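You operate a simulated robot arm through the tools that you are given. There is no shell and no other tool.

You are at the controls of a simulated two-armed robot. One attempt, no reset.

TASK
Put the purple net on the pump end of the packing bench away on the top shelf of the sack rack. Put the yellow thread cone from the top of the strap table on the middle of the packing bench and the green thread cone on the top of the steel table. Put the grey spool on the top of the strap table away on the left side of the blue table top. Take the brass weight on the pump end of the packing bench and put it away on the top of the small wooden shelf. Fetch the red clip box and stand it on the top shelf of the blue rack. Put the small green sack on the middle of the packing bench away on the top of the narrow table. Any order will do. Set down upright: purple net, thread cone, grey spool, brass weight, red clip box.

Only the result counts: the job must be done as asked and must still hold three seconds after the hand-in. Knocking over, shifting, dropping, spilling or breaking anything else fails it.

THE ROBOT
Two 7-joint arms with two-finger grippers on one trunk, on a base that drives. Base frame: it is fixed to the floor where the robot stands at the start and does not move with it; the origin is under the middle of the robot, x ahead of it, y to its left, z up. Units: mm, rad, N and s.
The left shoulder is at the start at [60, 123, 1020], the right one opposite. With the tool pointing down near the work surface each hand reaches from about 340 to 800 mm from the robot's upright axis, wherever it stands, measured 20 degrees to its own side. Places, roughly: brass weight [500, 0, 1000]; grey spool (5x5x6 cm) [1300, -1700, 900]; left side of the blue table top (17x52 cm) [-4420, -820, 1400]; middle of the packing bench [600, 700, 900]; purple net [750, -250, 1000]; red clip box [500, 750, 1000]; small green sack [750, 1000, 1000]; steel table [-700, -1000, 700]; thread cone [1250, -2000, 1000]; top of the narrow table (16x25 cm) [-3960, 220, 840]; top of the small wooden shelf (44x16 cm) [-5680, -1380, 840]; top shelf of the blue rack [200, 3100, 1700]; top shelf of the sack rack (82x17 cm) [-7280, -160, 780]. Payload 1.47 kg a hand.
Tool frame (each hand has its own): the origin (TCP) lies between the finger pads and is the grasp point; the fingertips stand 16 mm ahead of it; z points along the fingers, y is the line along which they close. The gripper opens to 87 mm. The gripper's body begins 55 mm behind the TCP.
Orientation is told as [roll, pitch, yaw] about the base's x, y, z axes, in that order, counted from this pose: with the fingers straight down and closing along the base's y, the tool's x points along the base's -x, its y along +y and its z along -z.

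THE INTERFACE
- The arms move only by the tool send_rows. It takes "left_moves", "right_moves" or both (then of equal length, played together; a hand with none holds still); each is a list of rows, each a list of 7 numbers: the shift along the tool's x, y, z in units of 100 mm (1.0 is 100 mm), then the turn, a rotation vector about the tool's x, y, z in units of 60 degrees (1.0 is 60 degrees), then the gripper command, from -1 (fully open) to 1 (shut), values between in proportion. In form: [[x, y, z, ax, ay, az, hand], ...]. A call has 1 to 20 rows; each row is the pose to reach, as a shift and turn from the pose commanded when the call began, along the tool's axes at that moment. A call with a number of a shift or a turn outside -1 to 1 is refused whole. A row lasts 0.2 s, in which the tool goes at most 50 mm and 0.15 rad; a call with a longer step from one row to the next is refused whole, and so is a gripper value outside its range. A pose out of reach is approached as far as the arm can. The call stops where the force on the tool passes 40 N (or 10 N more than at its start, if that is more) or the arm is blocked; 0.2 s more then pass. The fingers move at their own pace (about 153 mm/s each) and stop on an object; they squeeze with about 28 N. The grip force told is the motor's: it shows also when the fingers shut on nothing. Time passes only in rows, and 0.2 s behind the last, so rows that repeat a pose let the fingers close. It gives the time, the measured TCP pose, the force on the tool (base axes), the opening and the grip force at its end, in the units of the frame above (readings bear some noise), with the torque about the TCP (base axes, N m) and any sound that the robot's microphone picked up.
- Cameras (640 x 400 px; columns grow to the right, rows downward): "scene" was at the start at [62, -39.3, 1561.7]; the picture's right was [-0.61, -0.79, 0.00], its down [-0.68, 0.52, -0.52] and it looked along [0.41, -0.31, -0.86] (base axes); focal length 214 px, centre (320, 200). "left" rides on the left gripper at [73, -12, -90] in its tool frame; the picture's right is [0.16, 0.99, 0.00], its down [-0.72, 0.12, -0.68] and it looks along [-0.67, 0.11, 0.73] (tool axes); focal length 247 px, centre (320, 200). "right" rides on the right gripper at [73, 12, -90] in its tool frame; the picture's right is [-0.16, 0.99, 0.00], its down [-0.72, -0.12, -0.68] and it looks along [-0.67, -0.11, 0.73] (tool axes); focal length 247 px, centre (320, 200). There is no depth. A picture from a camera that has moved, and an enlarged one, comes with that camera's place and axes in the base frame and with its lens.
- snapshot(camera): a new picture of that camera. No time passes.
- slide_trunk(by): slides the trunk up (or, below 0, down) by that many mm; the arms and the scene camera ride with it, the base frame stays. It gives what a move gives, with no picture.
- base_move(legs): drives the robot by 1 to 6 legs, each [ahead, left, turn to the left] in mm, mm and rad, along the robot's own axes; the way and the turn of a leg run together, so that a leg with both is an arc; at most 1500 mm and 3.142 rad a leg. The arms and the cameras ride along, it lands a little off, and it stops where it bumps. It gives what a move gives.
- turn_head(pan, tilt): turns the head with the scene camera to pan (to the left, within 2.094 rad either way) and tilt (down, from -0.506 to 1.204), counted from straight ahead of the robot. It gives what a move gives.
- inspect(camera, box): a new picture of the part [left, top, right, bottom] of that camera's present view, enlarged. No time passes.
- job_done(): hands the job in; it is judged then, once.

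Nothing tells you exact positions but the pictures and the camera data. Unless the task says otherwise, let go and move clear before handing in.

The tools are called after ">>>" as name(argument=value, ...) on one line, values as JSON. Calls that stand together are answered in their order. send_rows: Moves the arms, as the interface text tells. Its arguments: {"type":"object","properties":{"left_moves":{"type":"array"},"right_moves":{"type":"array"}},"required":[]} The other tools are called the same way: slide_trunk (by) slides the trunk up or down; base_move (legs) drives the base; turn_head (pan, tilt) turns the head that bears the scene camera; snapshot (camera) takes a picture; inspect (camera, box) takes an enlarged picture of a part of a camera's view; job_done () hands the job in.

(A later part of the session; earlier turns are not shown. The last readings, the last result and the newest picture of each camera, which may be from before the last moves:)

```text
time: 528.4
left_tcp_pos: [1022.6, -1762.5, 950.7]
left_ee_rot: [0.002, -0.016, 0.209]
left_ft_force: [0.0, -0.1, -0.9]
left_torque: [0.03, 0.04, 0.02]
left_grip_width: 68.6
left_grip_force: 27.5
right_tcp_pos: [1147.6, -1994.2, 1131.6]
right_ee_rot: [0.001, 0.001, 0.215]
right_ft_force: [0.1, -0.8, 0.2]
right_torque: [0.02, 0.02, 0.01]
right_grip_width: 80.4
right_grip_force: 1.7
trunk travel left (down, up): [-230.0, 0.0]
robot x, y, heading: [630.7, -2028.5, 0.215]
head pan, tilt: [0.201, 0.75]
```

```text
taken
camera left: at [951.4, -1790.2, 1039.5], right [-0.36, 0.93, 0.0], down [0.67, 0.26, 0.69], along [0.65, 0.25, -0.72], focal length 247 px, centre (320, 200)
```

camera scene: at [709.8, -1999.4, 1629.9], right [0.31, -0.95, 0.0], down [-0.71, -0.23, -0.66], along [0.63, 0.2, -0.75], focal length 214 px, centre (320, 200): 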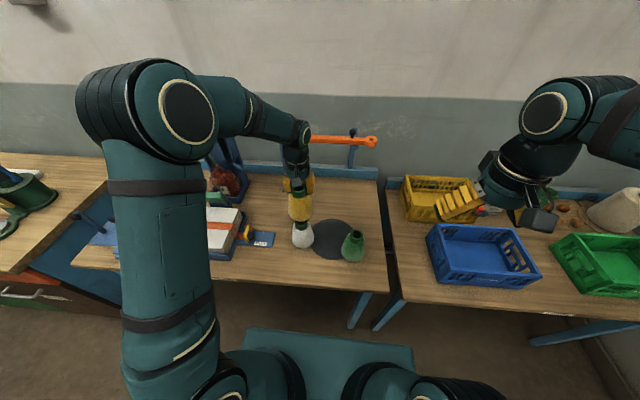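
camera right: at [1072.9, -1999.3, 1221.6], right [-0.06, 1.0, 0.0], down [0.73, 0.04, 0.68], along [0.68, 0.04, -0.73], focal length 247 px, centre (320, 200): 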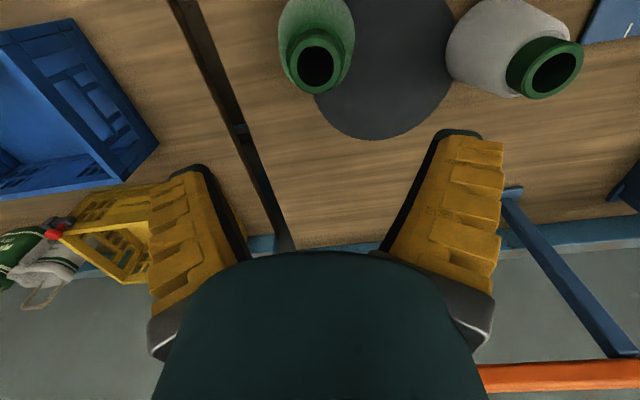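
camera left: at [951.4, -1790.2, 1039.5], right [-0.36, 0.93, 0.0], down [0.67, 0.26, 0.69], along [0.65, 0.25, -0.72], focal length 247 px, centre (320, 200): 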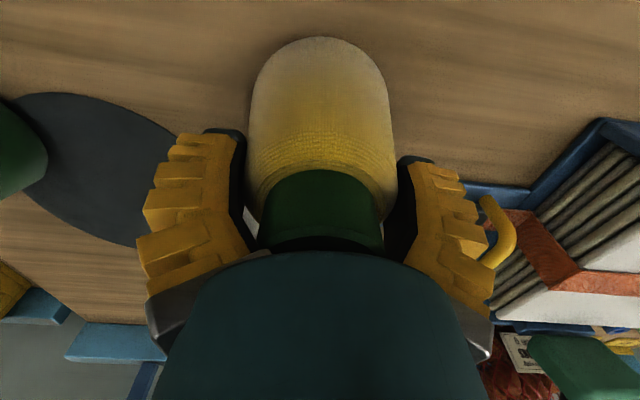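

>>> send_rows(left_moves=[[0, 0, -0.04, 0, 0, 0, 1], [0, 0, -0.1, 0, 0, 0, 1], [0, 0, -0.2, 0, 0, 0, 1], [0, 0, -0.3, 0, 0, 0, 1], [0, 0, -0.4, 0, 0, 0, 1]])

>>> snapshot(camera="left")

>>> inspect(camera="scene", box=[220, 140, 400, 280])

```text
time: 529.6
left_tcp_pos: [1020.7, -1763.1, 989.8]
left_ee_rot: [0.001, -0.018, 0.21]
left_ft_force: [0.2, -0.1, -1.7]
left_torque: [-0.03, -0.03, 0.0]
left_grip_width: 68.8
left_grip_force: 27.9
right_tcp_pos: [1148.1, -1994.9, 1132.9]
right_ee_rot: [0.001, -0.001, 0.213]
right_ft_force: [-0.2, -0.1, -0.4]
right_torque: [0.01, 0.03, -0.02]
right_grip_width: 80.4
right_grip_force: 1.4
trunk travel left (down, up): [-230.0, 0.0]
robot x, y, heading: [628.3, -2024.0, 0.214]
head pan, tilt: [0.201, 0.75]
```

```text
taken
camera left: at [949.5, -1791.4, 1079.1], right [-0.36, 0.93, 0.0], down [0.67, 0.26, 0.69], along [0.65, 0.25, -0.72], focal length 247 px, centre (320, 200)
```

left: 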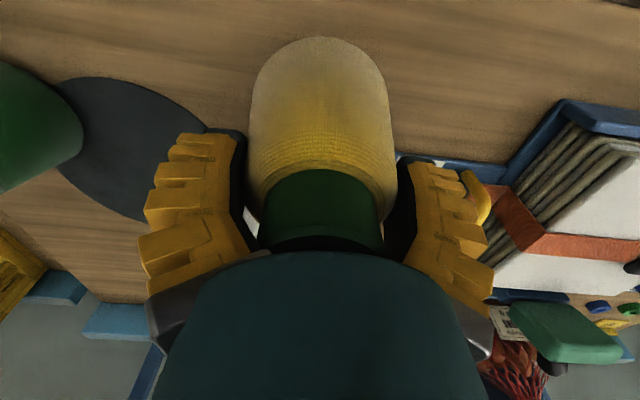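

```text
2.86 times, centred on (310, 210) of scene
camera zoom: at [712.5, -1990.7, 1637.9], right [0.4, -0.92, 0.0], down [-0.62, -0.27, -0.73], along [0.67, 0.29, -0.68], focal length 613 px, centre (349, 171)
```

zoom: 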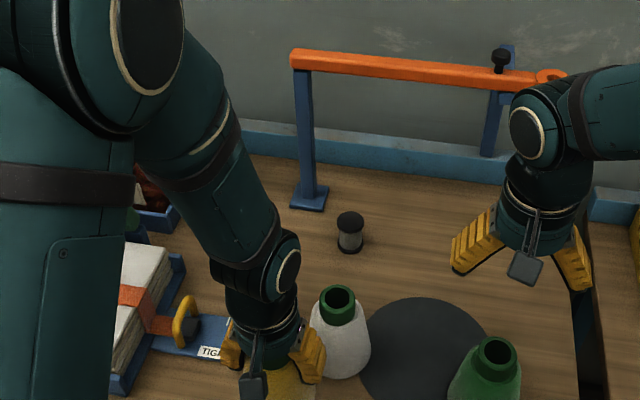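

The yellow cone is now firmly held at 69 mm. I raise it aside and take the green cone with the right hand the same way.

>>> send_rows(left_moves=[[0, 0, -0.3, 0, 0, 0, 1], [0.1, 0.2, -0.6, 0, 0, 0, 1], [0.2, 0.4, -0.8, 0, 0, 0, 1], [0.3, 0.6, -1, 0, 0, 0, 1]], right_moves=[[0.06, -0.02, 0.2, 0, 0, 0, -1], [0.118, -0.041, 0.4, 0, 0, 0, -1], [0.118, -0.041, 0.6, 0, 0, 0, -1], [0.118, -0.041, 0.8, 0, 0, 0, -1]])

>>> snapshot(camera="right")

```text
time: 530.6
left_tcp_pos: [978.1, -1710.3, 1091.7]
left_ee_rot: [-0.001, -0.019, 0.209]
left_ft_force: [-0.3, 0.4, -2.0]
left_torque: [-0.04, -0.02, 0.01]
left_grip_width: 68.6
left_grip_force: 28.2
right_tcp_pos: [1135.9, -2000.9, 1053.3]
right_ee_rot: [0.001, -0.001, 0.216]
right_ft_force: [0.2, -0.1, -0.4]
right_torque: [0.01, 0.01, 0.0]
right_grip_width: 87.0
right_grip_force: 0.0
trunk travel left (down, up): [-230.0, 0.0]
robot x, y, heading: [630.4, -2027.5, 0.212]
head pan, tilt: [0.201, 0.75]
```

```text
taken
camera right: at [1062.7, -2004.8, 1142.9], right [-0.06, 1.0, 0.0], down [0.73, 0.04, 0.68], along [0.68, 0.04, -0.73], focal length 247 px, centre (320, 200)
```

right: 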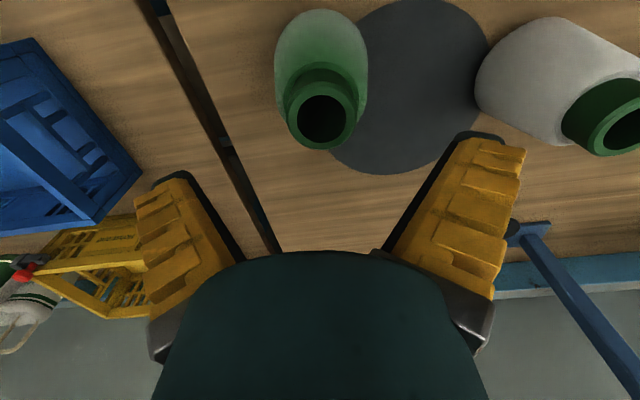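

>>> send_rows(right_moves=[[0.012, 0.01, 0.25, 0, 0, 0, -1], [0.024, 0.019, 0.5, 0, 0, 0, -1], [0.024, 0.019, 0.75, 0, 0, 0, -1], [0.024, 0.019, 0.97, 0, 0, 0, -1]])

>>> snapshot(camera="right")

```text
time: 531.6
left_tcp_pos: [977.9, -1710.5, 1091.4]
left_ee_rot: [0.001, -0.017, 0.21]
left_ft_force: [0.8, 0.7, -2.2]
left_torque: [0.03, -0.02, 0.03]
left_grip_width: 68.7
left_grip_force: 27.6
right_tcp_pos: [1135.0, -1999.5, 954.5]
right_ee_rot: [-0.001, 0.0, 0.215]
right_ft_force: [0.2, 0.0, 0.1]
right_torque: [-0.03, -0.02, 0.01]
right_grip_width: 86.8
right_grip_force: 0.0
trunk travel left (down, up): [-230.0, 0.0]
robot x, y, heading: [625.3, -2033.8, 0.218]
head pan, tilt: [0.201, 0.75]
```

```text
taken
camera right: at [1060.9, -2003.4, 1044.3], right [-0.06, 1.0, 0.0], down [0.73, 0.04, 0.68], along [0.68, 0.04, -0.73], focal length 247 px, centre (320, 200)
```

right: 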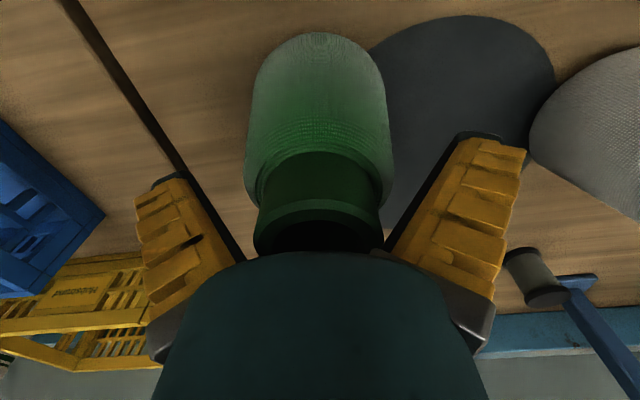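

>>> send_rows(right_moves=[[0, 0, 0, 0, 0, 0, 0], [0, 0, 0, 0, 0, 0, 1], [0, 0, 0, 0, 0, 0, 1], [0, 0, 0, 0, 0, 0, 1], [0, 0, 0, 0, 0, 0, 1]])

>>> send_rows(right_moves=[[0, 0, -0.04, 0, 0, 0, 1], [0, 0, -0.1, 0, 0, 0, 1], [0, 0, -0.2, 0, 0, 0, 1], [0, 0, -0.35, 0, 0, 0, 1]])

>>> snapshot(camera="right")

>>> inspect(camera="scene", box=[260, 140, 440, 280])

```text
time: 532.8
left_tcp_pos: [978.3, -1710.2, 1089.8]
left_ee_rot: [0.0, -0.02, 0.209]
left_ft_force: [-0.3, -0.8, -2.6]
left_torque: [0.03, -0.01, -0.02]
left_grip_width: 68.8
left_grip_force: 28.3
right_tcp_pos: [1134.0, -2001.8, 955.2]
right_ee_rot: [0.0, 0.0, 0.216]
right_ft_force: [-1.1, 0.5, 0.3]
right_torque: [0.0, -0.01, -0.01]
right_grip_width: 66.2
right_grip_force: 27.8
trunk travel left (down, up): [-230.0, 0.0]
robot x, y, heading: [630.0, -2030.7, 0.213]
head pan, tilt: [0.201, 0.75]
```

```text
time: 533.8
left_tcp_pos: [979.1, -1711.0, 1090.7]
left_ee_rot: [0.0, -0.019, 0.21]
left_ft_force: [-0.1, -0.4, -2.4]
left_torque: [0.05, 0.02, -0.03]
left_grip_width: 68.9
left_grip_force: 27.7
right_tcp_pos: [1133.5, -1999.4, 989.8]
right_ee_rot: [0.0, -0.001, 0.215]
right_ft_force: [0.0, -0.6, -1.9]
right_torque: [-0.04, -0.01, 0.02]
right_grip_width: 66.3
right_grip_force: 28.0
trunk travel left (down, up): [-230.0, 0.0]
robot x, y, heading: [631.9, -2028.8, 0.209]
head pan, tilt: [0.201, 0.75]
```

```text
taken
camera right: at [1059.3, -2004.0, 1080.0], right [-0.06, 1.0, 0.0], down [0.73, 0.04, 0.68], along [0.68, 0.04, -0.73], focal length 247 px, centre (320, 200)
```

right: 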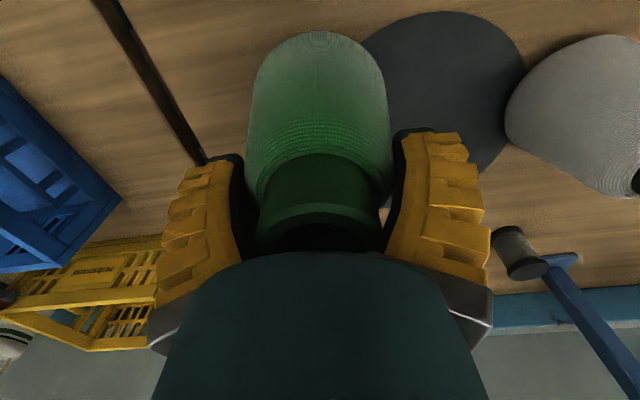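

```text
2.86 times, centred on (350, 210) of scene
camera zoom: at [712.6, -1990.7, 1637.9], right [0.4, -0.92, 0.0], down [-0.62, -0.27, -0.73], along [0.67, 0.29, -0.68], focal length 613 px, centre (234, 171)
```

zoom: 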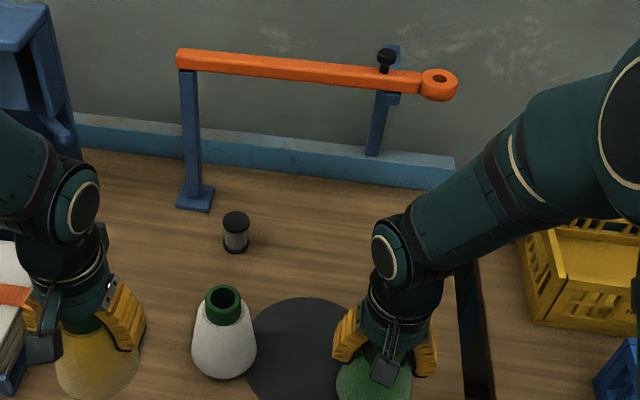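

Both cones are held. I raise and draw them in, back off from the strap table, turn around and move toward the steel table.

>>> send_rows(right_moves=[[0, 0, -0.25, 0, 0, 0, 1], [0.15, 0, -0.5, 0, 0, 0, 1], [0.3, 0, -0.75, 0, 0, 0, 1], [0.5, 0, -1, 0, 0, 0, 1]])

>>> base_move(legs=[[-440, 0, 0], [0, 0, 3.1]])

>>> turn_head(pan=-0.5, tilt=0.5)

>>> snapshot(camera="scene")

```text
time: 534.8
left_tcp_pos: [977.4, -1709.9, 1089.8]
left_ee_rot: [0.001, -0.018, 0.21]
left_ft_force: [-0.2, -0.4, -2.7]
left_torque: [0.01, -0.02, 0.0]
left_grip_width: 68.6
left_grip_force: 28.4
right_tcp_pos: [1082.7, -2010.0, 1089.6]
right_ee_rot: [0.001, -0.003, 0.216]
right_ft_force: [0.8, -0.4, -2.5]
right_torque: [0.0, 0.0, 0.03]
right_grip_width: 66.3
right_grip_force: 27.9
trunk travel left (down, up): [-230.0, 0.0]
robot x, y, heading: [630.0, -2027.5, 0.216]
head pan, tilt: [0.201, 0.75]
```

```text
time: 544.8
left_tcp_pos: [-144.8, -2439.3, 1090.2]
left_ee_rot: [-0.001, -0.017, -2.924]
left_ft_force: [-0.2, 0.3, -1.8]
left_torque: [-0.01, 0.02, -0.02]
left_grip_width: 68.5
left_grip_force: 27.9
right_tcp_pos: [-251.5, -2139.4, 1089.9]
right_ee_rot: [0.001, 0.0, -2.919]
right_ft_force: [1.1, -0.4, -1.6]
right_torque: [0.01, 0.0, -0.05]
right_grip_width: 65.7
right_grip_force: 28.0
trunk travel left (down, up): [-230.0, 0.0]
robot x, y, heading: [201.9, -2120.4, -2.923]
head pan, tilt: [0.201, 0.75]
```

```text
time: 545.9
left_tcp_pos: [-144.2, -2437.9, 1089.8]
left_ee_rot: [0.0, -0.017, -2.926]
left_ft_force: [0.0, 0.7, -2.1]
left_torque: [0.01, 0.0, -0.01]
left_grip_width: 68.6
left_grip_force: 28.3
right_tcp_pos: [-251.3, -2140.8, 1088.9]
right_ee_rot: [0.001, 0.0, -2.92]
right_ft_force: [-0.2, -0.6, -1.7]
right_torque: [-0.02, -0.01, 0.02]
right_grip_width: 65.8
right_grip_force: 28.2
trunk travel left (down, up): [-230.0, 0.0]
robot x, y, heading: [201.7, -2117.9, -2.923]
head pan, tilt: [-0.499, 0.499]
```

```text
taken
camera scene: at [103.3, -2094.4, 1659.8], right [0.28, 0.96, 0.0], down [0.46, -0.13, -0.88], along [-0.84, 0.24, -0.48], focal length 214 px, centre (320, 200)
```

scene: 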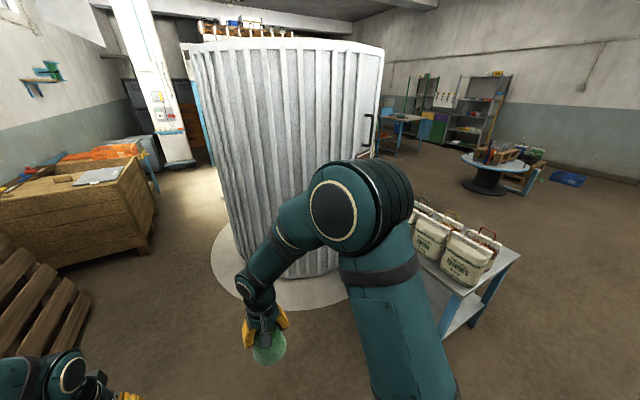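

>>> base_move(legs=[[0, -1330, 0]])

>>> turn_head(pan=0.0, tilt=0.85)

>>> snapshot(camera="scene")

>>> snapshot(camera="right")

```text
time: 557.8
left_tcp_pos: [-434.6, -1139.4, 1090.4]
left_ee_rot: [-0.003, -0.017, -2.925]
left_ft_force: [0.0, -0.3, -1.6]
left_torque: [0.0, -0.03, 0.02]
left_grip_width: 67.9
left_grip_force: 27.8
right_tcp_pos: [-540.7, -841.1, 1089.4]
right_ee_rot: [0.001, 0.001, -2.922]
right_ft_force: [-1.0, -0.3, -2.5]
right_torque: [-0.04, -0.01, -0.01]
right_grip_width: 65.2
right_grip_force: 27.9
trunk travel left (down, up): [-230.0, 0.0]
robot x, y, heading: [-87.2, -819.6, -2.924]
head pan, tilt: [-0.499, 0.499]
```

```text
time: 558.7
left_tcp_pos: [-433.8, -1139.9, 1089.3]
left_ee_rot: [0.0, -0.017, -2.926]
left_ft_force: [0.5, -0.3, -2.1]
left_torque: [0.0, -0.01, 0.0]
left_grip_width: 67.9
left_grip_force: 28.0
right_tcp_pos: [-540.1, -841.2, 1089.3]
right_ee_rot: [0.0, 0.0, -2.923]
right_ft_force: [0.0, -0.4, -2.2]
right_torque: [-0.01, 0.04, -0.02]
right_grip_width: 65.2
right_grip_force: 28.4
trunk travel left (down, up): [-230.0, 0.0]
robot x, y, heading: [-86.8, -819.9, -2.924]
head pan, tilt: [0.0, 0.85]
```

```text
taken
camera scene: at [-174.4, -837.0, 1629.8], right [-0.22, 0.98, 0.0], down [0.73, 0.16, -0.66], along [-0.64, -0.14, -0.75], focal length 214 px, centre (320, 200)
```

scene: 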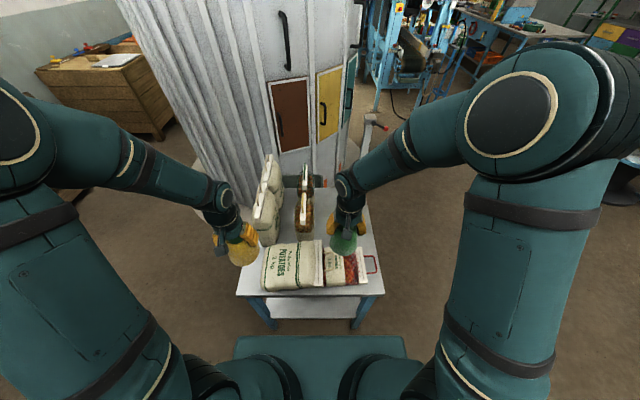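

```text
taken
camera right: at [-467.5, -836.3, 1179.2], right [0.06, -1.0, 0.0], down [-0.73, -0.04, 0.68], along [-0.68, -0.04, -0.73], focal length 247 px, centre (320, 200)
```

right: 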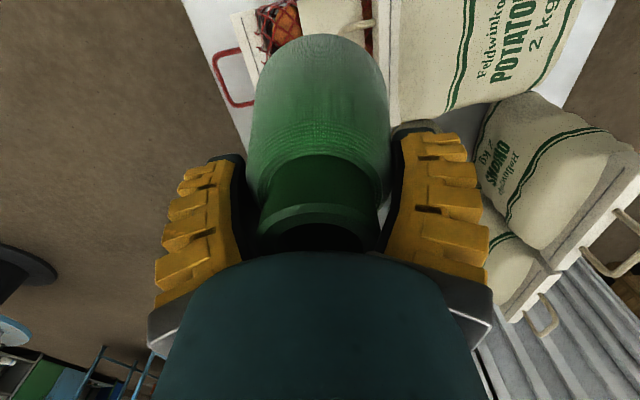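

>>> inspect(camera="scene", box=[210, 130, 410, 330])

```text
2.00 times, centred on (310, 230) of scene
camera zoom: at [-174.4, -837.0, 1629.8], right [-0.22, 0.98, 0.0], down [0.73, 0.16, -0.66], along [-0.64, -0.14, -0.75], focal length 429 px, centre (340, 140)
```

zoom: 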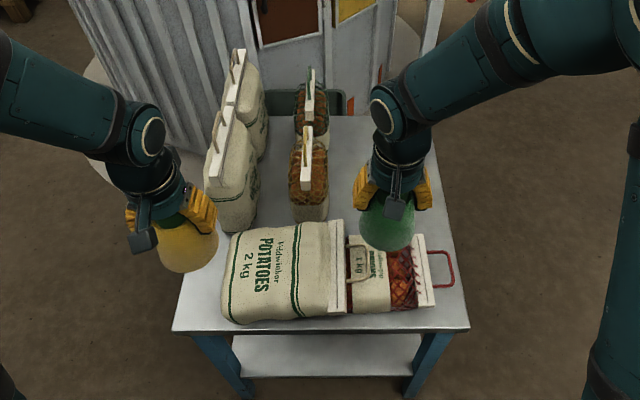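

I see that my hanging cones brushed the sacks on the steel table: one 2-kg potato sack and a 1-kg shallot sack have tipped over. I must set these upright again. First I raise both hands clear and put the green cone down on the free right rear part of this table.

>>> send_rows(left_moves=[[0, 0, -0.25, 0, 0, 0, 1], [0, 0, -0.5, 0, 0, 0, 1], [0, 0, -0.75, 0, 0, 0, 1], [0, 0, -1, 0, 0, 0, 1]], right_moves=[[0, -0.1, -0.2, 0, 0, 0, 1], [0, -0.3, -0.4, 0, 0, 0, 1], [-0.1, -0.6, -0.5, 0, 0, 0, 1], [-0.3, -0.9, -0.5, 0, 0, 0, 1]])

>>> send_rows(left_moves=[[0.2, 0.2, 0, 0, 0, 0, 1], [0.4, 0.4, 0, 0, 0, 0, 1], [0.6, 0.6, 0, 0, 0, 0, 1], [0.8, 0.8, 0, 0, 0, 0, 1]], right_moves=[[-0.25, -0.05, 0, 0, 0, 0, 1], [-0.5, -0.1, 0, 0, 0, 0, 1], [-0.75, -0.15, 0, 0, 0, 0, 1], [-1, -0.2, 0, 0, 0, 0, 1]])

>>> snapshot(camera="scene")

>>> snapshot(camera="right")

```text
time: 559.7
left_tcp_pos: [-433.0, -1138.9, 1189.2]
left_ee_rot: [-0.001, -0.018, -2.927]
left_ft_force: [0.5, 0.8, -2.4]
left_torque: [0.02, -0.04, 0.0]
left_grip_width: 67.8
left_grip_force: 28.6
right_tcp_pos: [-589.0, -760.5, 1139.8]
right_ee_rot: [0.0, 0.0, -2.92]
right_ft_force: [0.4, -0.7, -2.7]
right_torque: [0.03, -0.03, -0.03]
right_grip_width: 65.1
right_grip_force: 28.3
trunk travel left (down, up): [-230.0, 0.0]
robot x, y, heading: [-86.4, -821.0, -2.918]
head pan, tilt: [0.0, 0.85]
```

```text
time: 560.7
left_tcp_pos: [-336.6, -1201.8, 1188.5]
left_ee_rot: [-0.001, -0.017, -2.926]
left_ft_force: [-0.5, 0.4, -1.4]
left_torque: [-0.04, 0.02, -0.01]
left_grip_width: 67.6
left_grip_force: 27.7
right_tcp_pos: [-692.1, -762.9, 1139.4]
right_ee_rot: [-0.001, 0.0, -2.922]
right_ft_force: [-0.9, -0.4, -2.1]
right_torque: [0.0, 0.01, 0.01]
right_grip_width: 65.0
right_grip_force: 28.0
trunk travel left (down, up): [-230.0, 0.0]
robot x, y, heading: [-86.9, -818.3, -2.926]
head pan, tilt: [0.0, 0.85]
```

```text
taken
camera scene: at [-174.4, -837.4, 1629.8], right [-0.22, 0.98, 0.0], down [0.73, 0.16, -0.66], along [-0.64, -0.14, -0.75], focal length 214 px, centre (320, 200)
```

scene: 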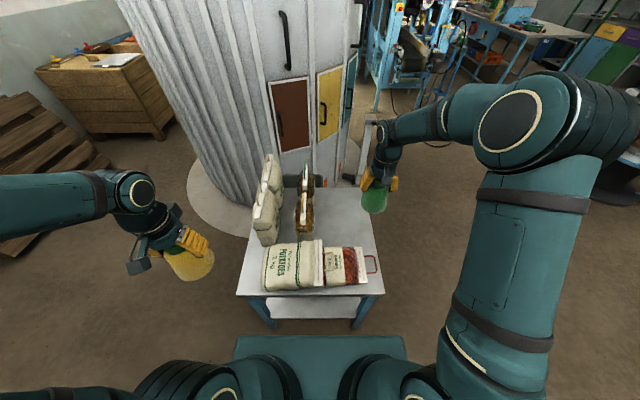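

```text
taken
camera right: at [-618.6, -757.8, 1229.0], right [0.06, -1.0, 0.0], down [-0.73, -0.05, 0.68], along [-0.68, -0.04, -0.73], focal length 247 px, centre (320, 200)
```

right: 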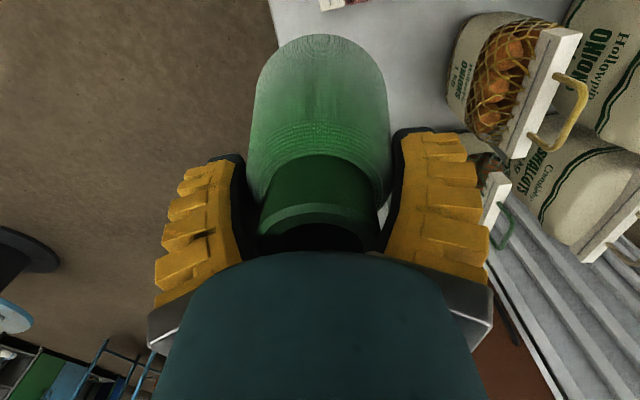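

>>> send_rows(right_moves=[[-0.2, 0.03, 0.25, 0, 0, 0, 1], [-0.4, 0.06, 0.5, 0, 0, 0, 1], [-0.6, 0.1, 0.75, 0, 0, 0, 1], [-0.8, 0.13, 1, 0, 0, 0, 1]])

>>> send_rows(right_moves=[[-0.15, 0, 0.25, 0, 0, 0, 1], [-0.3, 0, 0.5, 0, 0, 0, 1], [-0.44, 0, 0.8, 0, 0, 0, 1]])

>>> snapshot(camera="right")

>>> inspect(camera="scene", box=[220, 120, 420, 320])

```text
time: 561.7
left_tcp_pos: [-337.8, -1200.2, 1187.5]
left_ee_rot: [0.0, -0.018, -2.924]
left_ft_force: [0.1, -0.1, -1.8]
left_torque: [0.03, 0.0, -0.03]
left_grip_width: 67.8
left_grip_force: 28.2
right_tcp_pos: [-768.9, -792.8, 1038.4]
right_ee_rot: [0.002, -0.001, -2.922]
right_ft_force: [-0.2, 0.3, -1.2]
right_torque: [0.01, 0.0, 0.01]
right_grip_width: 65.1
right_grip_force: 28.2
trunk travel left (down, up): [-230.0, 0.0]
robot x, y, heading: [-88.5, -820.1, -2.92]
head pan, tilt: [0.0, 0.85]
```

```text
time: 562.5
left_tcp_pos: [-337.7, -1201.2, 1188.1]
left_ee_rot: [-0.002, -0.018, -2.924]
left_ft_force: [-0.6, 0.4, -1.8]
left_torque: [0.02, -0.02, -0.06]
left_grip_width: 68.0
left_grip_force: 28.4
right_tcp_pos: [-812.8, -801.6, 959.1]
right_ee_rot: [-0.001, 0.0, -2.921]
right_ft_force: [-0.3, -0.1, -2.3]
right_torque: [-0.01, -0.02, 0.03]
right_grip_width: 65.0
right_grip_force: 27.8
trunk travel left (down, up): [-230.0, 0.0]
robot x, y, heading: [-88.0, -819.6, -2.925]
head pan, tilt: [0.0, 0.85]
```

```text
taken
camera right: at [-739.3, -797.1, 1048.5], right [0.06, -1.0, 0.0], down [-0.73, -0.04, 0.68], along [-0.68, -0.04, -0.73], focal length 247 px, centre (320, 200)
```

right: 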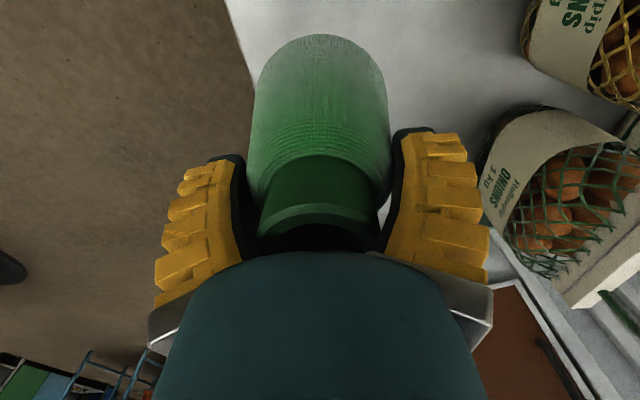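

```text
2.00 times, centred on (320, 220) of scene
camera zoom: at [-176.0, -837.3, 1629.7], right [-0.22, 0.98, 0.0], down [0.73, 0.16, -0.66], along [-0.64, -0.14, -0.75], focal length 429 px, centre (320, 160)
```

zoom: 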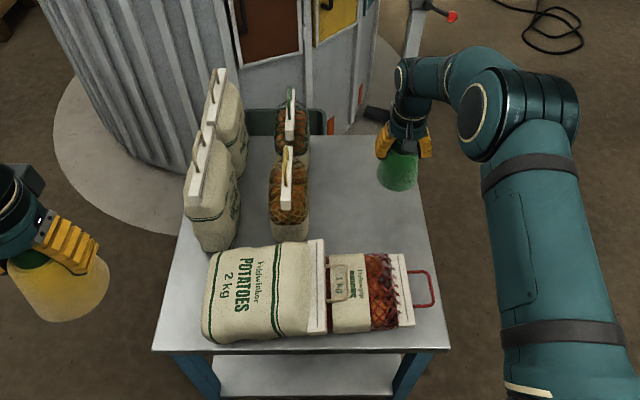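

>>> send_rows(right_moves=[[0, 0, 0.25, 0, 0, 0, 1], [0, 0, 0.5, 0, 0, 0, 1], [0, 0, 0.75, 0, 0, 0, 1], [0, 0, 1, 0, 0, 0, 1]])

>>> send_rows(right_moves=[[0, 0, 0.1, 0, 0, 0, 1], [0, 0, 0.2, 0, 0, 0, 1], [0, 0, 0.3, 0, 0, 0, 1], [0, 0, 0.4, 0, 0, 0, 1]])

>>> inspect(camera="scene", box=[220, 120, 420, 320])

```text
time: 563.5
left_tcp_pos: [-337.4, -1200.5, 1188.7]
left_ee_rot: [0.0, -0.018, -2.924]
left_ft_force: [0.0, 0.6, -2.9]
left_torque: [-0.01, -0.02, 0.02]
left_grip_width: 67.9
left_grip_force: 27.6
right_tcp_pos: [-811.5, -801.6, 859.5]
right_ee_rot: [0.0, 0.0, -2.921]
right_ft_force: [-0.6, -0.7, -1.1]
right_torque: [-0.01, 0.0, -0.01]
right_grip_width: 65.0
right_grip_force: 27.6
trunk travel left (down, up): [-230.0, 0.0]
robot x, y, heading: [-87.9, -819.9, -2.922]
head pan, tilt: [0.0, 0.85]
```

```text
time: 564.5
left_tcp_pos: [-336.5, -1199.7, 1188.5]
left_ee_rot: [-0.003, -0.019, -2.924]
left_ft_force: [0.2, 0.5, -1.6]
left_torque: [-0.01, -0.02, -0.02]
left_grip_width: 67.7
left_grip_force: 28.2
right_tcp_pos: [-814.8, -804.6, 829.6]
right_ee_rot: [0.001, -0.013, -2.922]
right_ft_force: [5.6, 1.4, 17.3]
right_torque: [0.38, 0.02, -0.19]
right_grip_width: 68.8
right_grip_force: 27.6
trunk travel left (down, up): [-230.0, 0.0]
robot x, y, heading: [-86.1, -819.8, -2.92]
head pan, tilt: [0.0, 0.85]
stopped in row 4 (right hand): the force on the tool passed its limit at 47 N (the readings are from after the stop); the commanded pose is now the measured one
```

```text
2.00 times, centred on (320, 220) of scene
camera zoom: at [-172.5, -837.0, 1629.9], right [-0.22, 0.98, 0.0], down [0.73, 0.16, -0.66], along [-0.64, -0.14, -0.75], focal length 429 px, centre (320, 160)
```

zoom: 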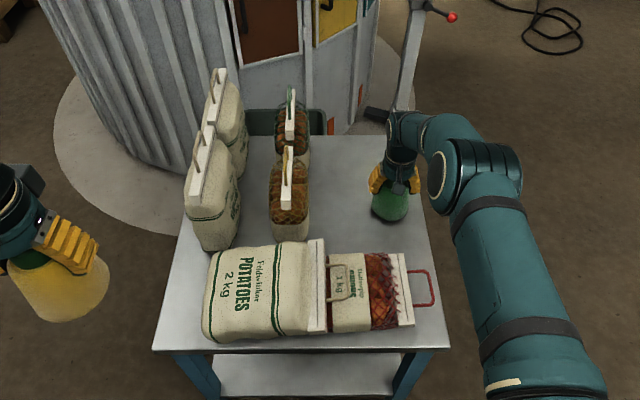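

The green cone touches the steel table (z≈738). I ease off and release it.

>>> send_rows(right_moves=[[0, 0, -0.02, 0, 0, 0, 1], [0, 0, -0.03, 0, 0, 0, 0.3], [0, 0, -0.03, 0, 0, 0, -0.3], [0, 0, -0.03, 0, 0, 0, -1], [0, 0, -0.03, 0, 0, 0, -1], [0, 0, -0.03, 0, 0, 0, -1]])

>>> snapshot(camera="right")

>>> send_rows(right_moves=[[0, 0, -0.2, 0, 0, 0, -1], [0, 0, -0.5, 0, 0, 0, -1], [0, 0, -0.8, 0, 0, 0, -1], [0, 0, -1, 0, 0, 0, -1]])

>>> inspect(camera="scene", box=[220, 120, 420, 320])

```text
time: 566.0
left_tcp_pos: [-338.0, -1200.2, 1188.2]
left_ee_rot: [0.002, -0.017, -2.924]
left_ft_force: [-0.4, 0.1, -1.8]
left_torque: [0.04, 0.02, 0.0]
left_grip_width: 67.6
left_grip_force: 27.8
right_tcp_pos: [-816.0, -803.6, 829.4]
right_ee_rot: [0.002, -0.011, -2.921]
right_ft_force: [0.9, 0.4, -0.5]
right_torque: [-0.01, -0.02, 0.06]
right_grip_width: 86.9
right_grip_force: 0.1
trunk travel left (down, up): [-230.0, 0.0]
robot x, y, heading: [-82.9, -822.7, -2.923]
head pan, tilt: [0.0, 0.85]
```

```text
taken
camera right: at [-740.7, -798.4, 918.2], right [0.06, -1.0, 0.0], down [-0.73, -0.04, 0.69], along [-0.69, -0.04, -0.73], focal length 247 px, centre (320, 200)
```

right: 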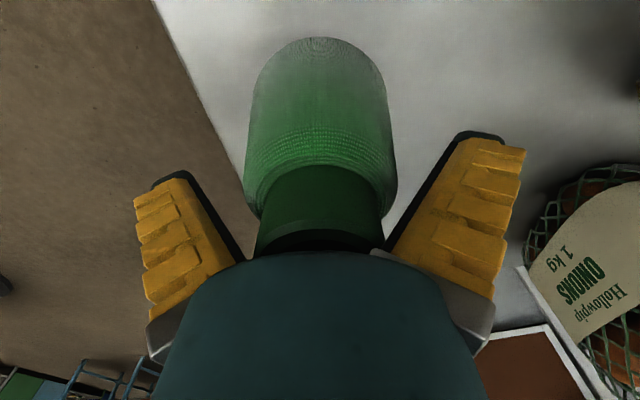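

```text
time: 567.0
left_tcp_pos: [-337.1, -1198.7, 1188.5]
left_ee_rot: [-0.001, -0.02, -2.925]
left_ft_force: [0.3, -0.5, -1.4]
left_torque: [-0.01, 0.01, -0.06]
left_grip_width: 67.6
left_grip_force: 27.9
right_tcp_pos: [-813.6, -803.9, 930.1]
right_ee_rot: [0.003, -0.011, -2.92]
right_ft_force: [-0.9, -0.2, 1.2]
right_torque: [-0.01, -0.02, 0.02]
right_grip_width: 87.0
right_grip_force: 0.1
trunk travel left (down, up): [-230.0, 0.0]
robot x, y, heading: [-85.5, -818.2, -2.924]
head pan, tilt: [0.0, 0.85]
```

```text
2.00 times, centred on (320, 220) of scene
camera zoom: at [-173.7, -837.1, 1629.8], right [-0.22, 0.98, 0.0], down [0.73, 0.16, -0.66], along [-0.64, -0.14, -0.75], focal length 429 px, centre (320, 160)
```

zoom: 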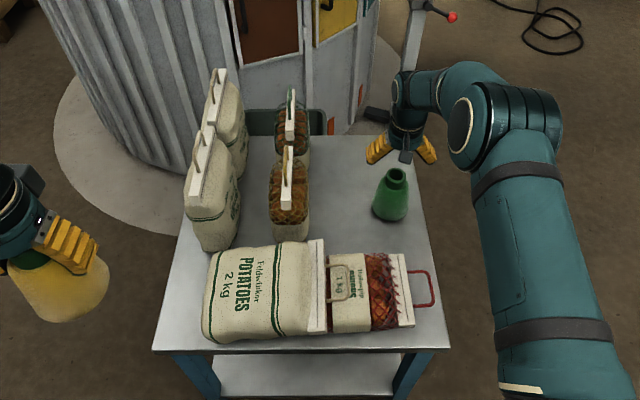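

The green cone stands on the steel table. Now I use the free right hand to set the fallen sacks up again, first looking at the shallot sack's handle.

>>> send_rows(right_moves=[[0.25, -0.07, -0.1, 0, 0, 0, -1], [0.5, -0.14, -0.2, 0, 0, 0, -1], [0.75, -0.2, -0.3, 0, 0, 0, -1], [1, -0.3, -0.4, 0, 0, 0, -1]])

>>> send_rows(right_moves=[[0.25, -0.07, 0, 0, 0, 0, -1], [0.5, -0.14, 0, 0, 0, 0, -1], [0.75, -0.2, 0, 0, 0, 0, -1], [1, -0.3, 0, 0, 0, 0, -1]])

>>> snapshot(camera="right")

>>> inspect(camera="scene", box=[220, 170, 420, 320])

```text
time: 568.0
left_tcp_pos: [-336.7, -1200.0, 1187.9]
left_ee_rot: [0.001, -0.019, -2.925]
left_ft_force: [0.2, 0.1, -1.3]
left_torque: [-0.01, -0.01, 0.01]
left_grip_width: 67.6
left_grip_force: 27.9
right_tcp_pos: [-721.0, -751.5, 969.8]
right_ee_rot: [0.002, -0.009, -2.921]
right_ft_force: [-0.7, -0.5, 0.5]
right_torque: [0.0, -0.03, 0.01]
right_grip_width: 87.2
right_grip_force: 0.1
trunk travel left (down, up): [-230.0, 0.0]
robot x, y, heading: [-86.4, -817.9, -2.924]
head pan, tilt: [0.0, 0.85]
```

```text
time: 569.0
left_tcp_pos: [-336.5, -1199.1, 1188.3]
left_ee_rot: [0.001, -0.02, -2.925]
left_ft_force: [0.4, 0.2, -2.2]
left_torque: [-0.01, -0.01, -0.02]
left_grip_width: 67.4
left_grip_force: 28.0
right_tcp_pos: [-630.8, -700.1, 964.8]
right_ee_rot: [0.001, -0.01, -2.921]
right_ft_force: [1.1, 0.2, 0.8]
right_torque: [0.01, 0.03, 0.0]
right_grip_width: 86.9
right_grip_force: 0.1
trunk travel left (down, up): [-230.0, 0.0]
robot x, y, heading: [-83.7, -820.7, -2.924]
head pan, tilt: [0.0, 0.85]
```

```text
taken
camera right: at [-557.2, -696.5, 1055.1], right [0.06, -1.0, 0.0], down [-0.72, -0.04, 0.69], along [-0.69, -0.04, -0.73], focal length 247 px, centre (320, 200)
```

right: 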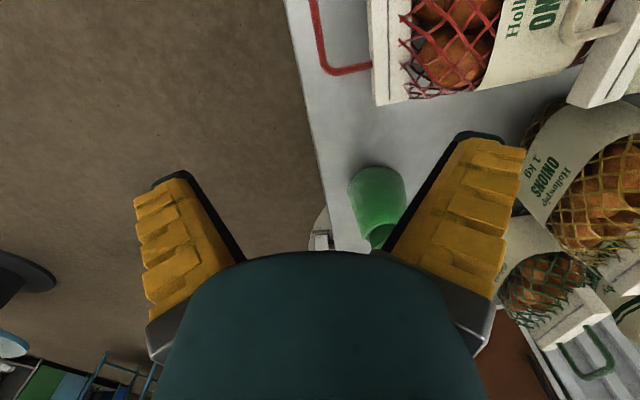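

```text
2.67 times, centred on (320, 245) of scene
camera zoom: at [-173.5, -836.6, 1629.9], right [-0.22, 0.98, 0.0], down [0.73, 0.16, -0.66], along [-0.64, -0.14, -0.75], focal length 572 px, centre (320, 80)
```

zoom: 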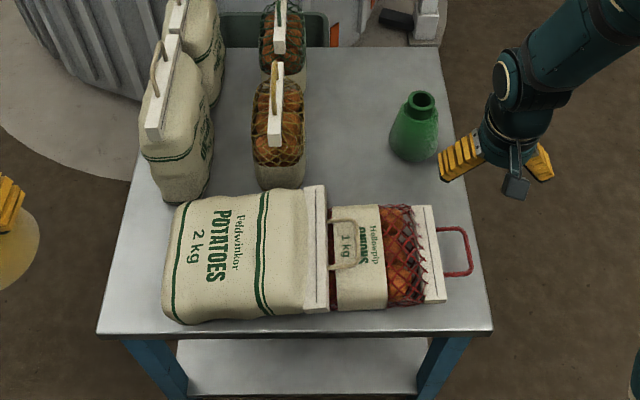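

I can see the fallen onion sack's red handle at z≈775. I position the hand over its bar with a narrow opening and go down.

>>> send_rows(right_moves=[[0.12, 0, 0, 0, 0, 0, 0], [0.25, 0, 0, 0, 0, 0, 0.6], [0.25, 0, 0.3, 0, 0, 0, 0.6], [0.25, 0, 0.7, 0, 0, 0, 0.6], [0.25, 0, 1, 0, 0, 0, 0.6]])

>>> snapshot(camera="right")

>>> inspect(camera="scene", box=[300, 180, 420, 290])

```text
time: 570.1
left_tcp_pos: [-335.9, -1200.1, 1186.9]
left_ee_rot: [0.001, -0.018, -2.925]
left_ft_force: [-0.7, -1.0, -1.5]
left_torque: [0.01, -0.04, 0.03]
left_grip_width: 67.6
left_grip_force: 28.1
right_tcp_pos: [-609.6, -696.4, 865.4]
right_ee_rot: [0.003, -0.011, -2.92]
right_ft_force: [-0.8, -0.9, 0.3]
right_torque: [-0.01, -0.04, -0.02]
right_grip_width: 23.9
right_grip_force: 4.5
trunk travel left (down, up): [-230.0, 0.0]
robot x, y, heading: [-83.9, -819.6, -2.922]
head pan, tilt: [0.0, 0.85]
```

```text
taken
camera right: at [-534.9, -690.9, 954.8], right [0.06, -1.0, 0.0], down [-0.72, -0.04, 0.69], along [-0.69, -0.04, -0.73], focal length 247 px, centre (320, 200)
```

right: 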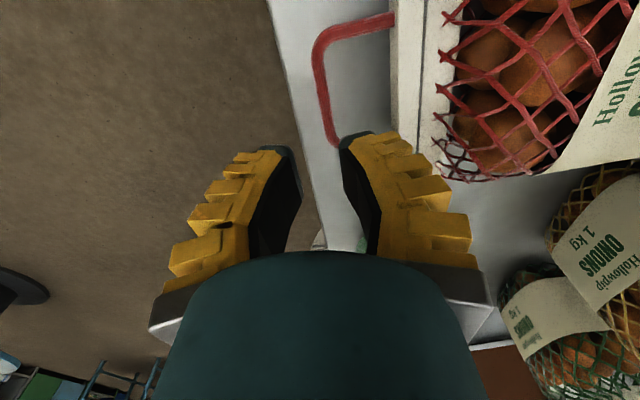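

```text
3.64 times, centred on (360, 235) of scene
camera zoom: at [-174.6, -837.2, 1629.8], right [-0.22, 0.98, 0.0], down [0.73, 0.16, -0.66], along [-0.64, -0.14, -0.75], focal length 780 px, centre (174, 73)
```

zoom: 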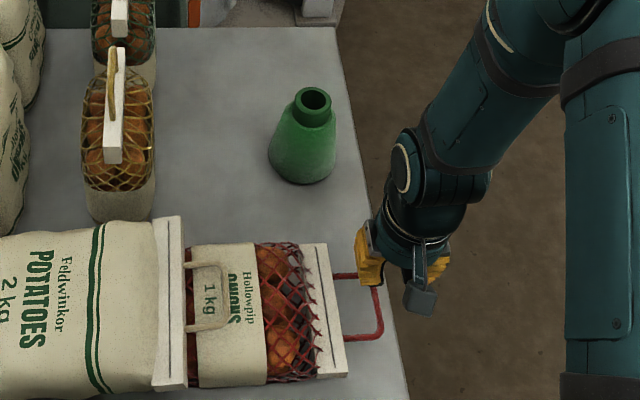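

>>> send_rows(right_moves=[[0, 0.02, 0.25, 0, 0, 0, 0.6], [0, 0.02, 0.5, 0, 0, 0, 0.6], [0, 0.02, 0.75, 0, 0, 0, 0.6], [0, 0.02, 0.96, 0, 0, 0, 0.6]])

>>> snapshot(camera="right")

>>> inspect(camera="scene", box=[300, 180, 420, 290])

```text
time: 571.1
left_tcp_pos: [-338.4, -1199.6, 1187.9]
left_ee_rot: [0.002, -0.017, -2.927]
left_ft_force: [0.7, 0.8, -2.5]
left_torque: [0.02, 0.0, -0.01]
left_grip_width: 67.6
left_grip_force: 27.9
right_tcp_pos: [-609.1, -697.5, 771.2]
right_ee_rot: [0.001, -0.012, -2.922]
right_ft_force: [-0.9, -0.4, -0.4]
right_torque: [0.04, 0.0, 0.01]
right_grip_width: 23.7
right_grip_force: 4.6
trunk travel left (down, up): [-230.0, 0.0]
robot x, y, heading: [-89.9, -820.1, -2.924]
head pan, tilt: [0.0, 0.85]
```

```text
taken
camera right: at [-535.1, -692.7, 859.0], right [0.06, -1.0, 0.0], down [-0.73, -0.04, 0.69], along [-0.69, -0.04, -0.73], focal length 247 px, centre (320, 200)
```

right: 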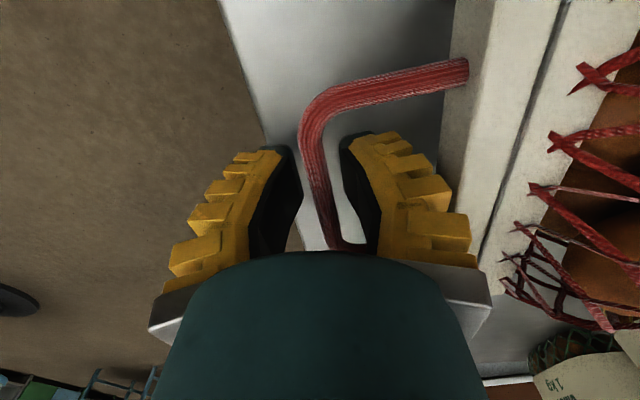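

```text
3.64 times, centred on (360, 235) of scene
camera zoom: at [-174.3, -837.1, 1629.8], right [-0.22, 0.98, 0.0], down [0.73, 0.16, -0.66], along [-0.64, -0.14, -0.75], focal length 780 px, centre (174, 73)
```

zoom: 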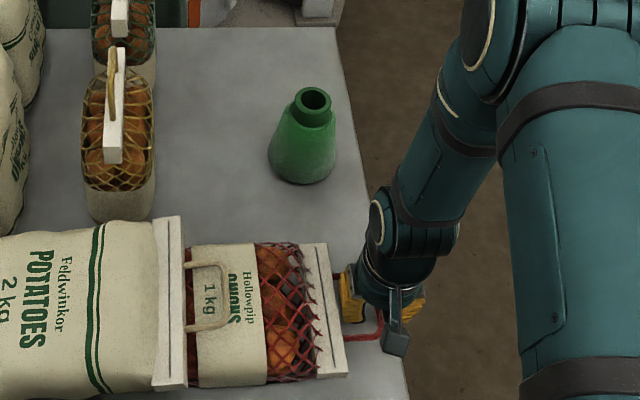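

The bar is between the fingers. I close and lift the handle in an arc so the sack swings upright.

>>> send_rows(right_moves=[[0, 0, 0, 0, 0, 0, 1], [0, 0, 0, 0, 0, 0, 1], [0, 0, 0, 0, 0, 0, 1], [0.0, 0.03, -0.12, 0, 0, 0, 1], [0.0, 0.08, -0.28, 0, 0, 0, 1], [0.0, 0.15, -0.45, 0, 0, 0, 1], [0.0, 0.25, -0.63, 0, 0, 0, 1], [0.0, 0.36, -0.8, 0, 0, 0, 1], [0.0, 0.45, -0.95, 0, 0, 0, 1]])

>>> snapshot(camera="right")

>>> inspect(camera="scene", box=[260, 160, 420, 290])

```text
time: 573.1
left_tcp_pos: [-336.7, -1199.4, 1188.3]
left_ee_rot: [0.0, -0.02, -2.925]
left_ft_force: [-0.4, 0.1, -1.6]
left_torque: [0.01, -0.01, 0.0]
left_grip_width: 67.3
left_grip_force: 27.9
right_tcp_pos: [-598.2, -740.6, 867.6]
right_ee_rot: [0.001, -0.011, -2.922]
right_ft_force: [-2.3, 9.0, 0.2]
right_torque: [-0.06, -0.02, 0.06]
right_grip_width: 0.2
right_grip_force: 27.0
trunk travel left (down, up): [-230.0, 0.0]
robot x, y, heading: [-84.9, -819.3, -2.923]
head pan, tilt: [0.0, 0.85]
```

```text
taken
camera right: at [-523.1, -736.8, 956.6], right [0.06, -1.0, 0.0], down [-0.72, -0.04, 0.69], along [-0.69, -0.04, -0.73], focal length 247 px, centre (320, 200)
```

right: 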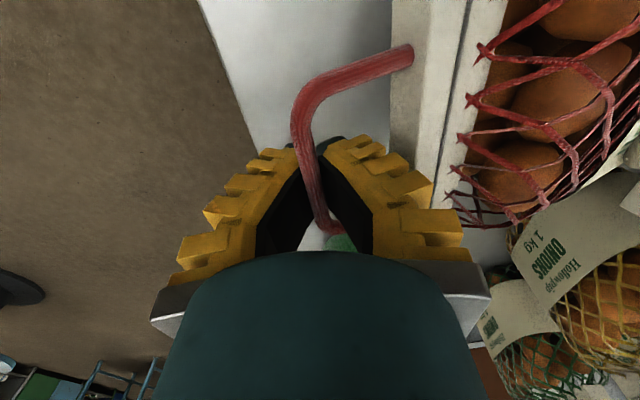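

```text
3.08 times, centred on (340, 225) of scene
camera zoom: at [-173.8, -836.2, 1629.9], right [-0.22, 0.98, 0.0], down [0.73, 0.16, -0.66], along [-0.64, -0.14, -0.75], focal length 660 px, centre (258, 123)
```

zoom: 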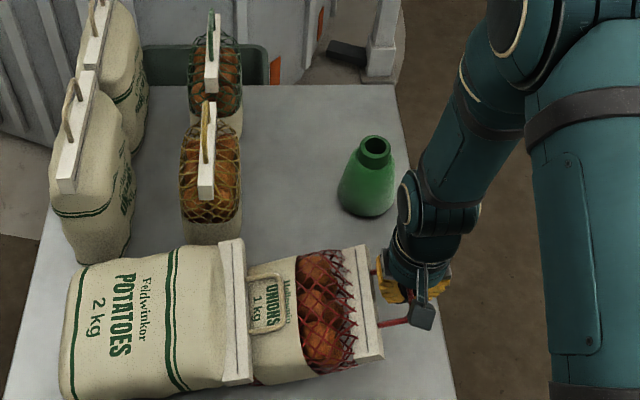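

>>> send_rows(right_moves=[[0, 0, -0.15, 0, 0, 0, 1], [0, 0, -0.3, 0, 0, 0, 1], [0, 0, -0.45, 0, 0, 0, 1], [0, 0, -0.6, 0, 0, 0, 1]])

>>> snapshot(camera="right")

>>> inspect(camera="scene", box=[260, 160, 420, 290])

```text
time: 574.1
left_tcp_pos: [-337.4, -1200.1, 1187.9]
left_ee_rot: [-0.001, -0.017, -2.925]
left_ft_force: [-0.7, -0.5, -3.1]
left_torque: [-0.02, 0.04, -0.04]
left_grip_width: 67.1
left_grip_force: 28.4
right_tcp_pos: [-596.8, -740.9, 927.6]
right_ee_rot: [0.004, -0.011, -2.922]
right_ft_force: [0.1, -0.2, -4.1]
right_torque: [-0.04, 0.09, 0.01]
right_grip_width: 5.9
right_grip_force: 27.2
trunk travel left (down, up): [-230.0, 0.0]
robot x, y, heading: [-86.5, -818.4, -2.923]
head pan, tilt: [0.0, 0.85]
```

```text
taken
camera right: at [-522.8, -735.6, 1016.3], right [0.06, -1.0, 0.0], down [-0.73, -0.04, 0.69], along [-0.69, -0.04, -0.73], focal length 247 px, centre (320, 200)
```

right: 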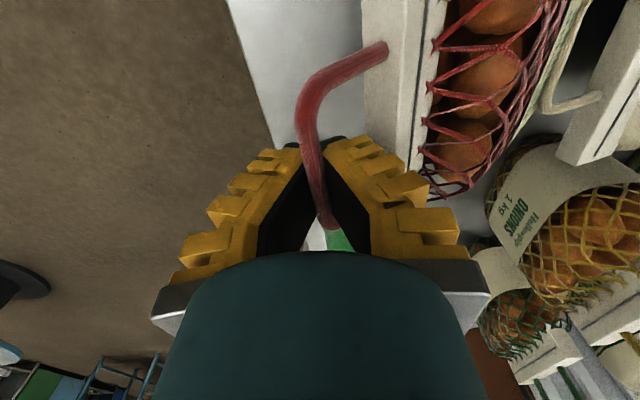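

```text
3.08 times, centred on (340, 225) of scene
camera zoom: at [-174.0, -836.9, 1629.8], right [-0.22, 0.98, 0.0], down [0.73, 0.16, -0.66], along [-0.64, -0.14, -0.75], focal length 660 px, centre (258, 123)
```

zoom: 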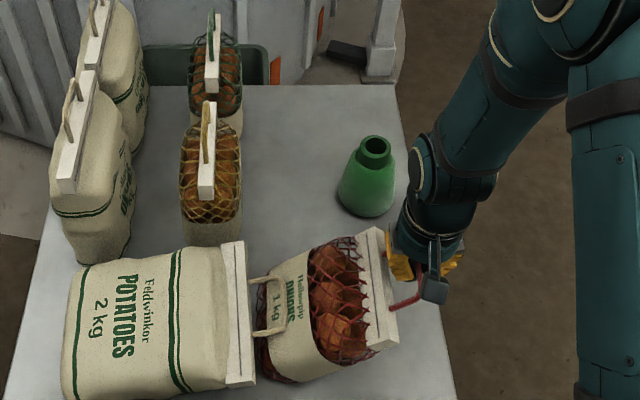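

>>> send_rows(right_moves=[[0, 0.05, -0.15, 0, 0, 0, 1], [0, 0.12, -0.3, 0, 0, 0, 1], [0, 0.2, -0.45, 0, 0, 0, 1], [0, 0.25, -0.6, 0, 0, 0, 1], [0, 0.25, -0.8, 0, 0, 0, 1], [0, 0.25, -1, 0, 0, 0, 1]])

>>> inspect(camera="scene", box=[260, 140, 420, 290])

>>> snapshot(camera="right")

```text
time: 575.5
left_tcp_pos: [-336.8, -1200.9, 1188.5]
left_ee_rot: [0.0, -0.018, -2.925]
left_ft_force: [0.6, -0.4, -2.8]
left_torque: [0.01, -0.06, 0.01]
left_grip_width: 67.4
left_grip_force: 28.0
right_tcp_pos: [-590.8, -764.8, 1025.7]
right_ee_rot: [0.001, -0.009, -2.922]
right_ft_force: [1.2, -2.1, -9.7]
right_torque: [-0.06, 0.01, -0.03]
right_grip_width: 5.8
right_grip_force: 28.1
trunk travel left (down, up): [-230.0, 0.0]
robot x, y, heading: [-85.2, -820.4, -2.923]
head pan, tilt: [0.0, 0.85]
```

```text
2.67 times, centred on (340, 215) of scene
camera zoom: at [-174.1, -837.4, 1629.8], right [-0.22, 0.98, 0.0], down [0.73, 0.16, -0.66], along [-0.64, -0.14, -0.75], focal length 572 px, centre (267, 160)
```

zoom: 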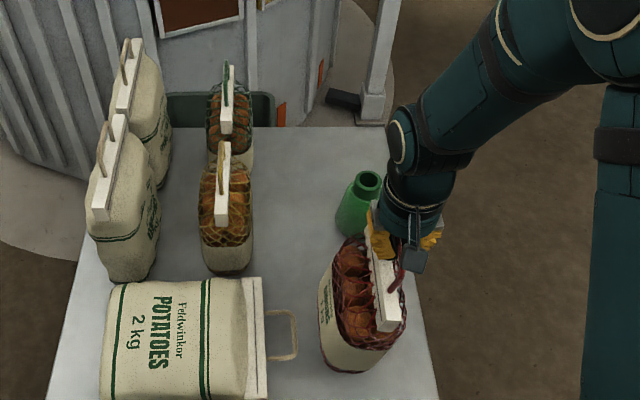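

```text
taken
camera right: at [-516.4, -760.7, 1115.2], right [0.06, -1.0, 0.0], down [-0.73, -0.04, 0.69], along [-0.69, -0.04, -0.73], focal length 247 px, centre (320, 200)
```

right: 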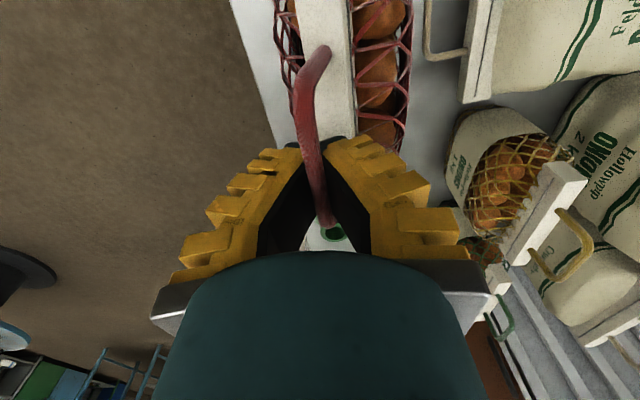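

The onion sack hangs upright. I set it down standing near the right edge for the moment.

>>> send_rows(right_moves=[[0, -0.05, 0, 0, 0, 0, 1], [0, -0.12, 0.05, 0, 0, 0, 1], [0, -0.2, 0.15, 0, 0, 0, 1], [0, -0.2, 0.25, 0, 0, 0, 1], [0, -0.2, 0.35, 0, 0, 0, 1], [0, -0.2, 0.42, 0, 0, 0, 1], [0, -0.2, 0.42, 0, 0, 0, 1]])

>>> inspect(camera="scene", box=[260, 140, 420, 290])

```text
time: 577.1
left_tcp_pos: [-337.9, -1200.7, 1188.4]
left_ee_rot: [0.002, -0.016, -2.926]
left_ft_force: [-1.2, 0.3, -1.9]
left_torque: [-0.02, 0.01, 0.0]
left_grip_width: 67.5
left_grip_force: 27.7
right_tcp_pos: [-596.4, -745.8, 983.4]
right_ee_rot: [0.002, -0.009, -2.92]
right_ft_force: [0.6, 0.7, -9.7]
right_torque: [-0.03, 0.08, -0.02]
right_grip_width: 6.3
right_grip_force: 28.2
trunk travel left (down, up): [-230.0, 0.0]
robot x, y, heading: [-87.9, -820.7, -2.925]
head pan, tilt: [0.0, 0.85]
```

```text
2.67 times, centred on (340, 215) of scene
camera zoom: at [-174.8, -837.0, 1629.8], right [-0.22, 0.98, 0.0], down [0.73, 0.16, -0.66], along [-0.64, -0.14, -0.75], focal length 572 px, centre (267, 160)
```

zoom: 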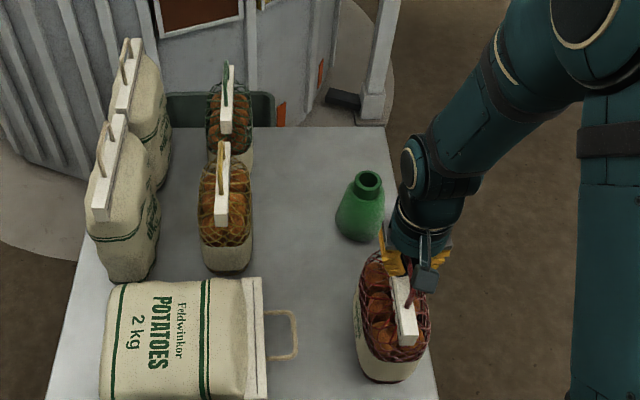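

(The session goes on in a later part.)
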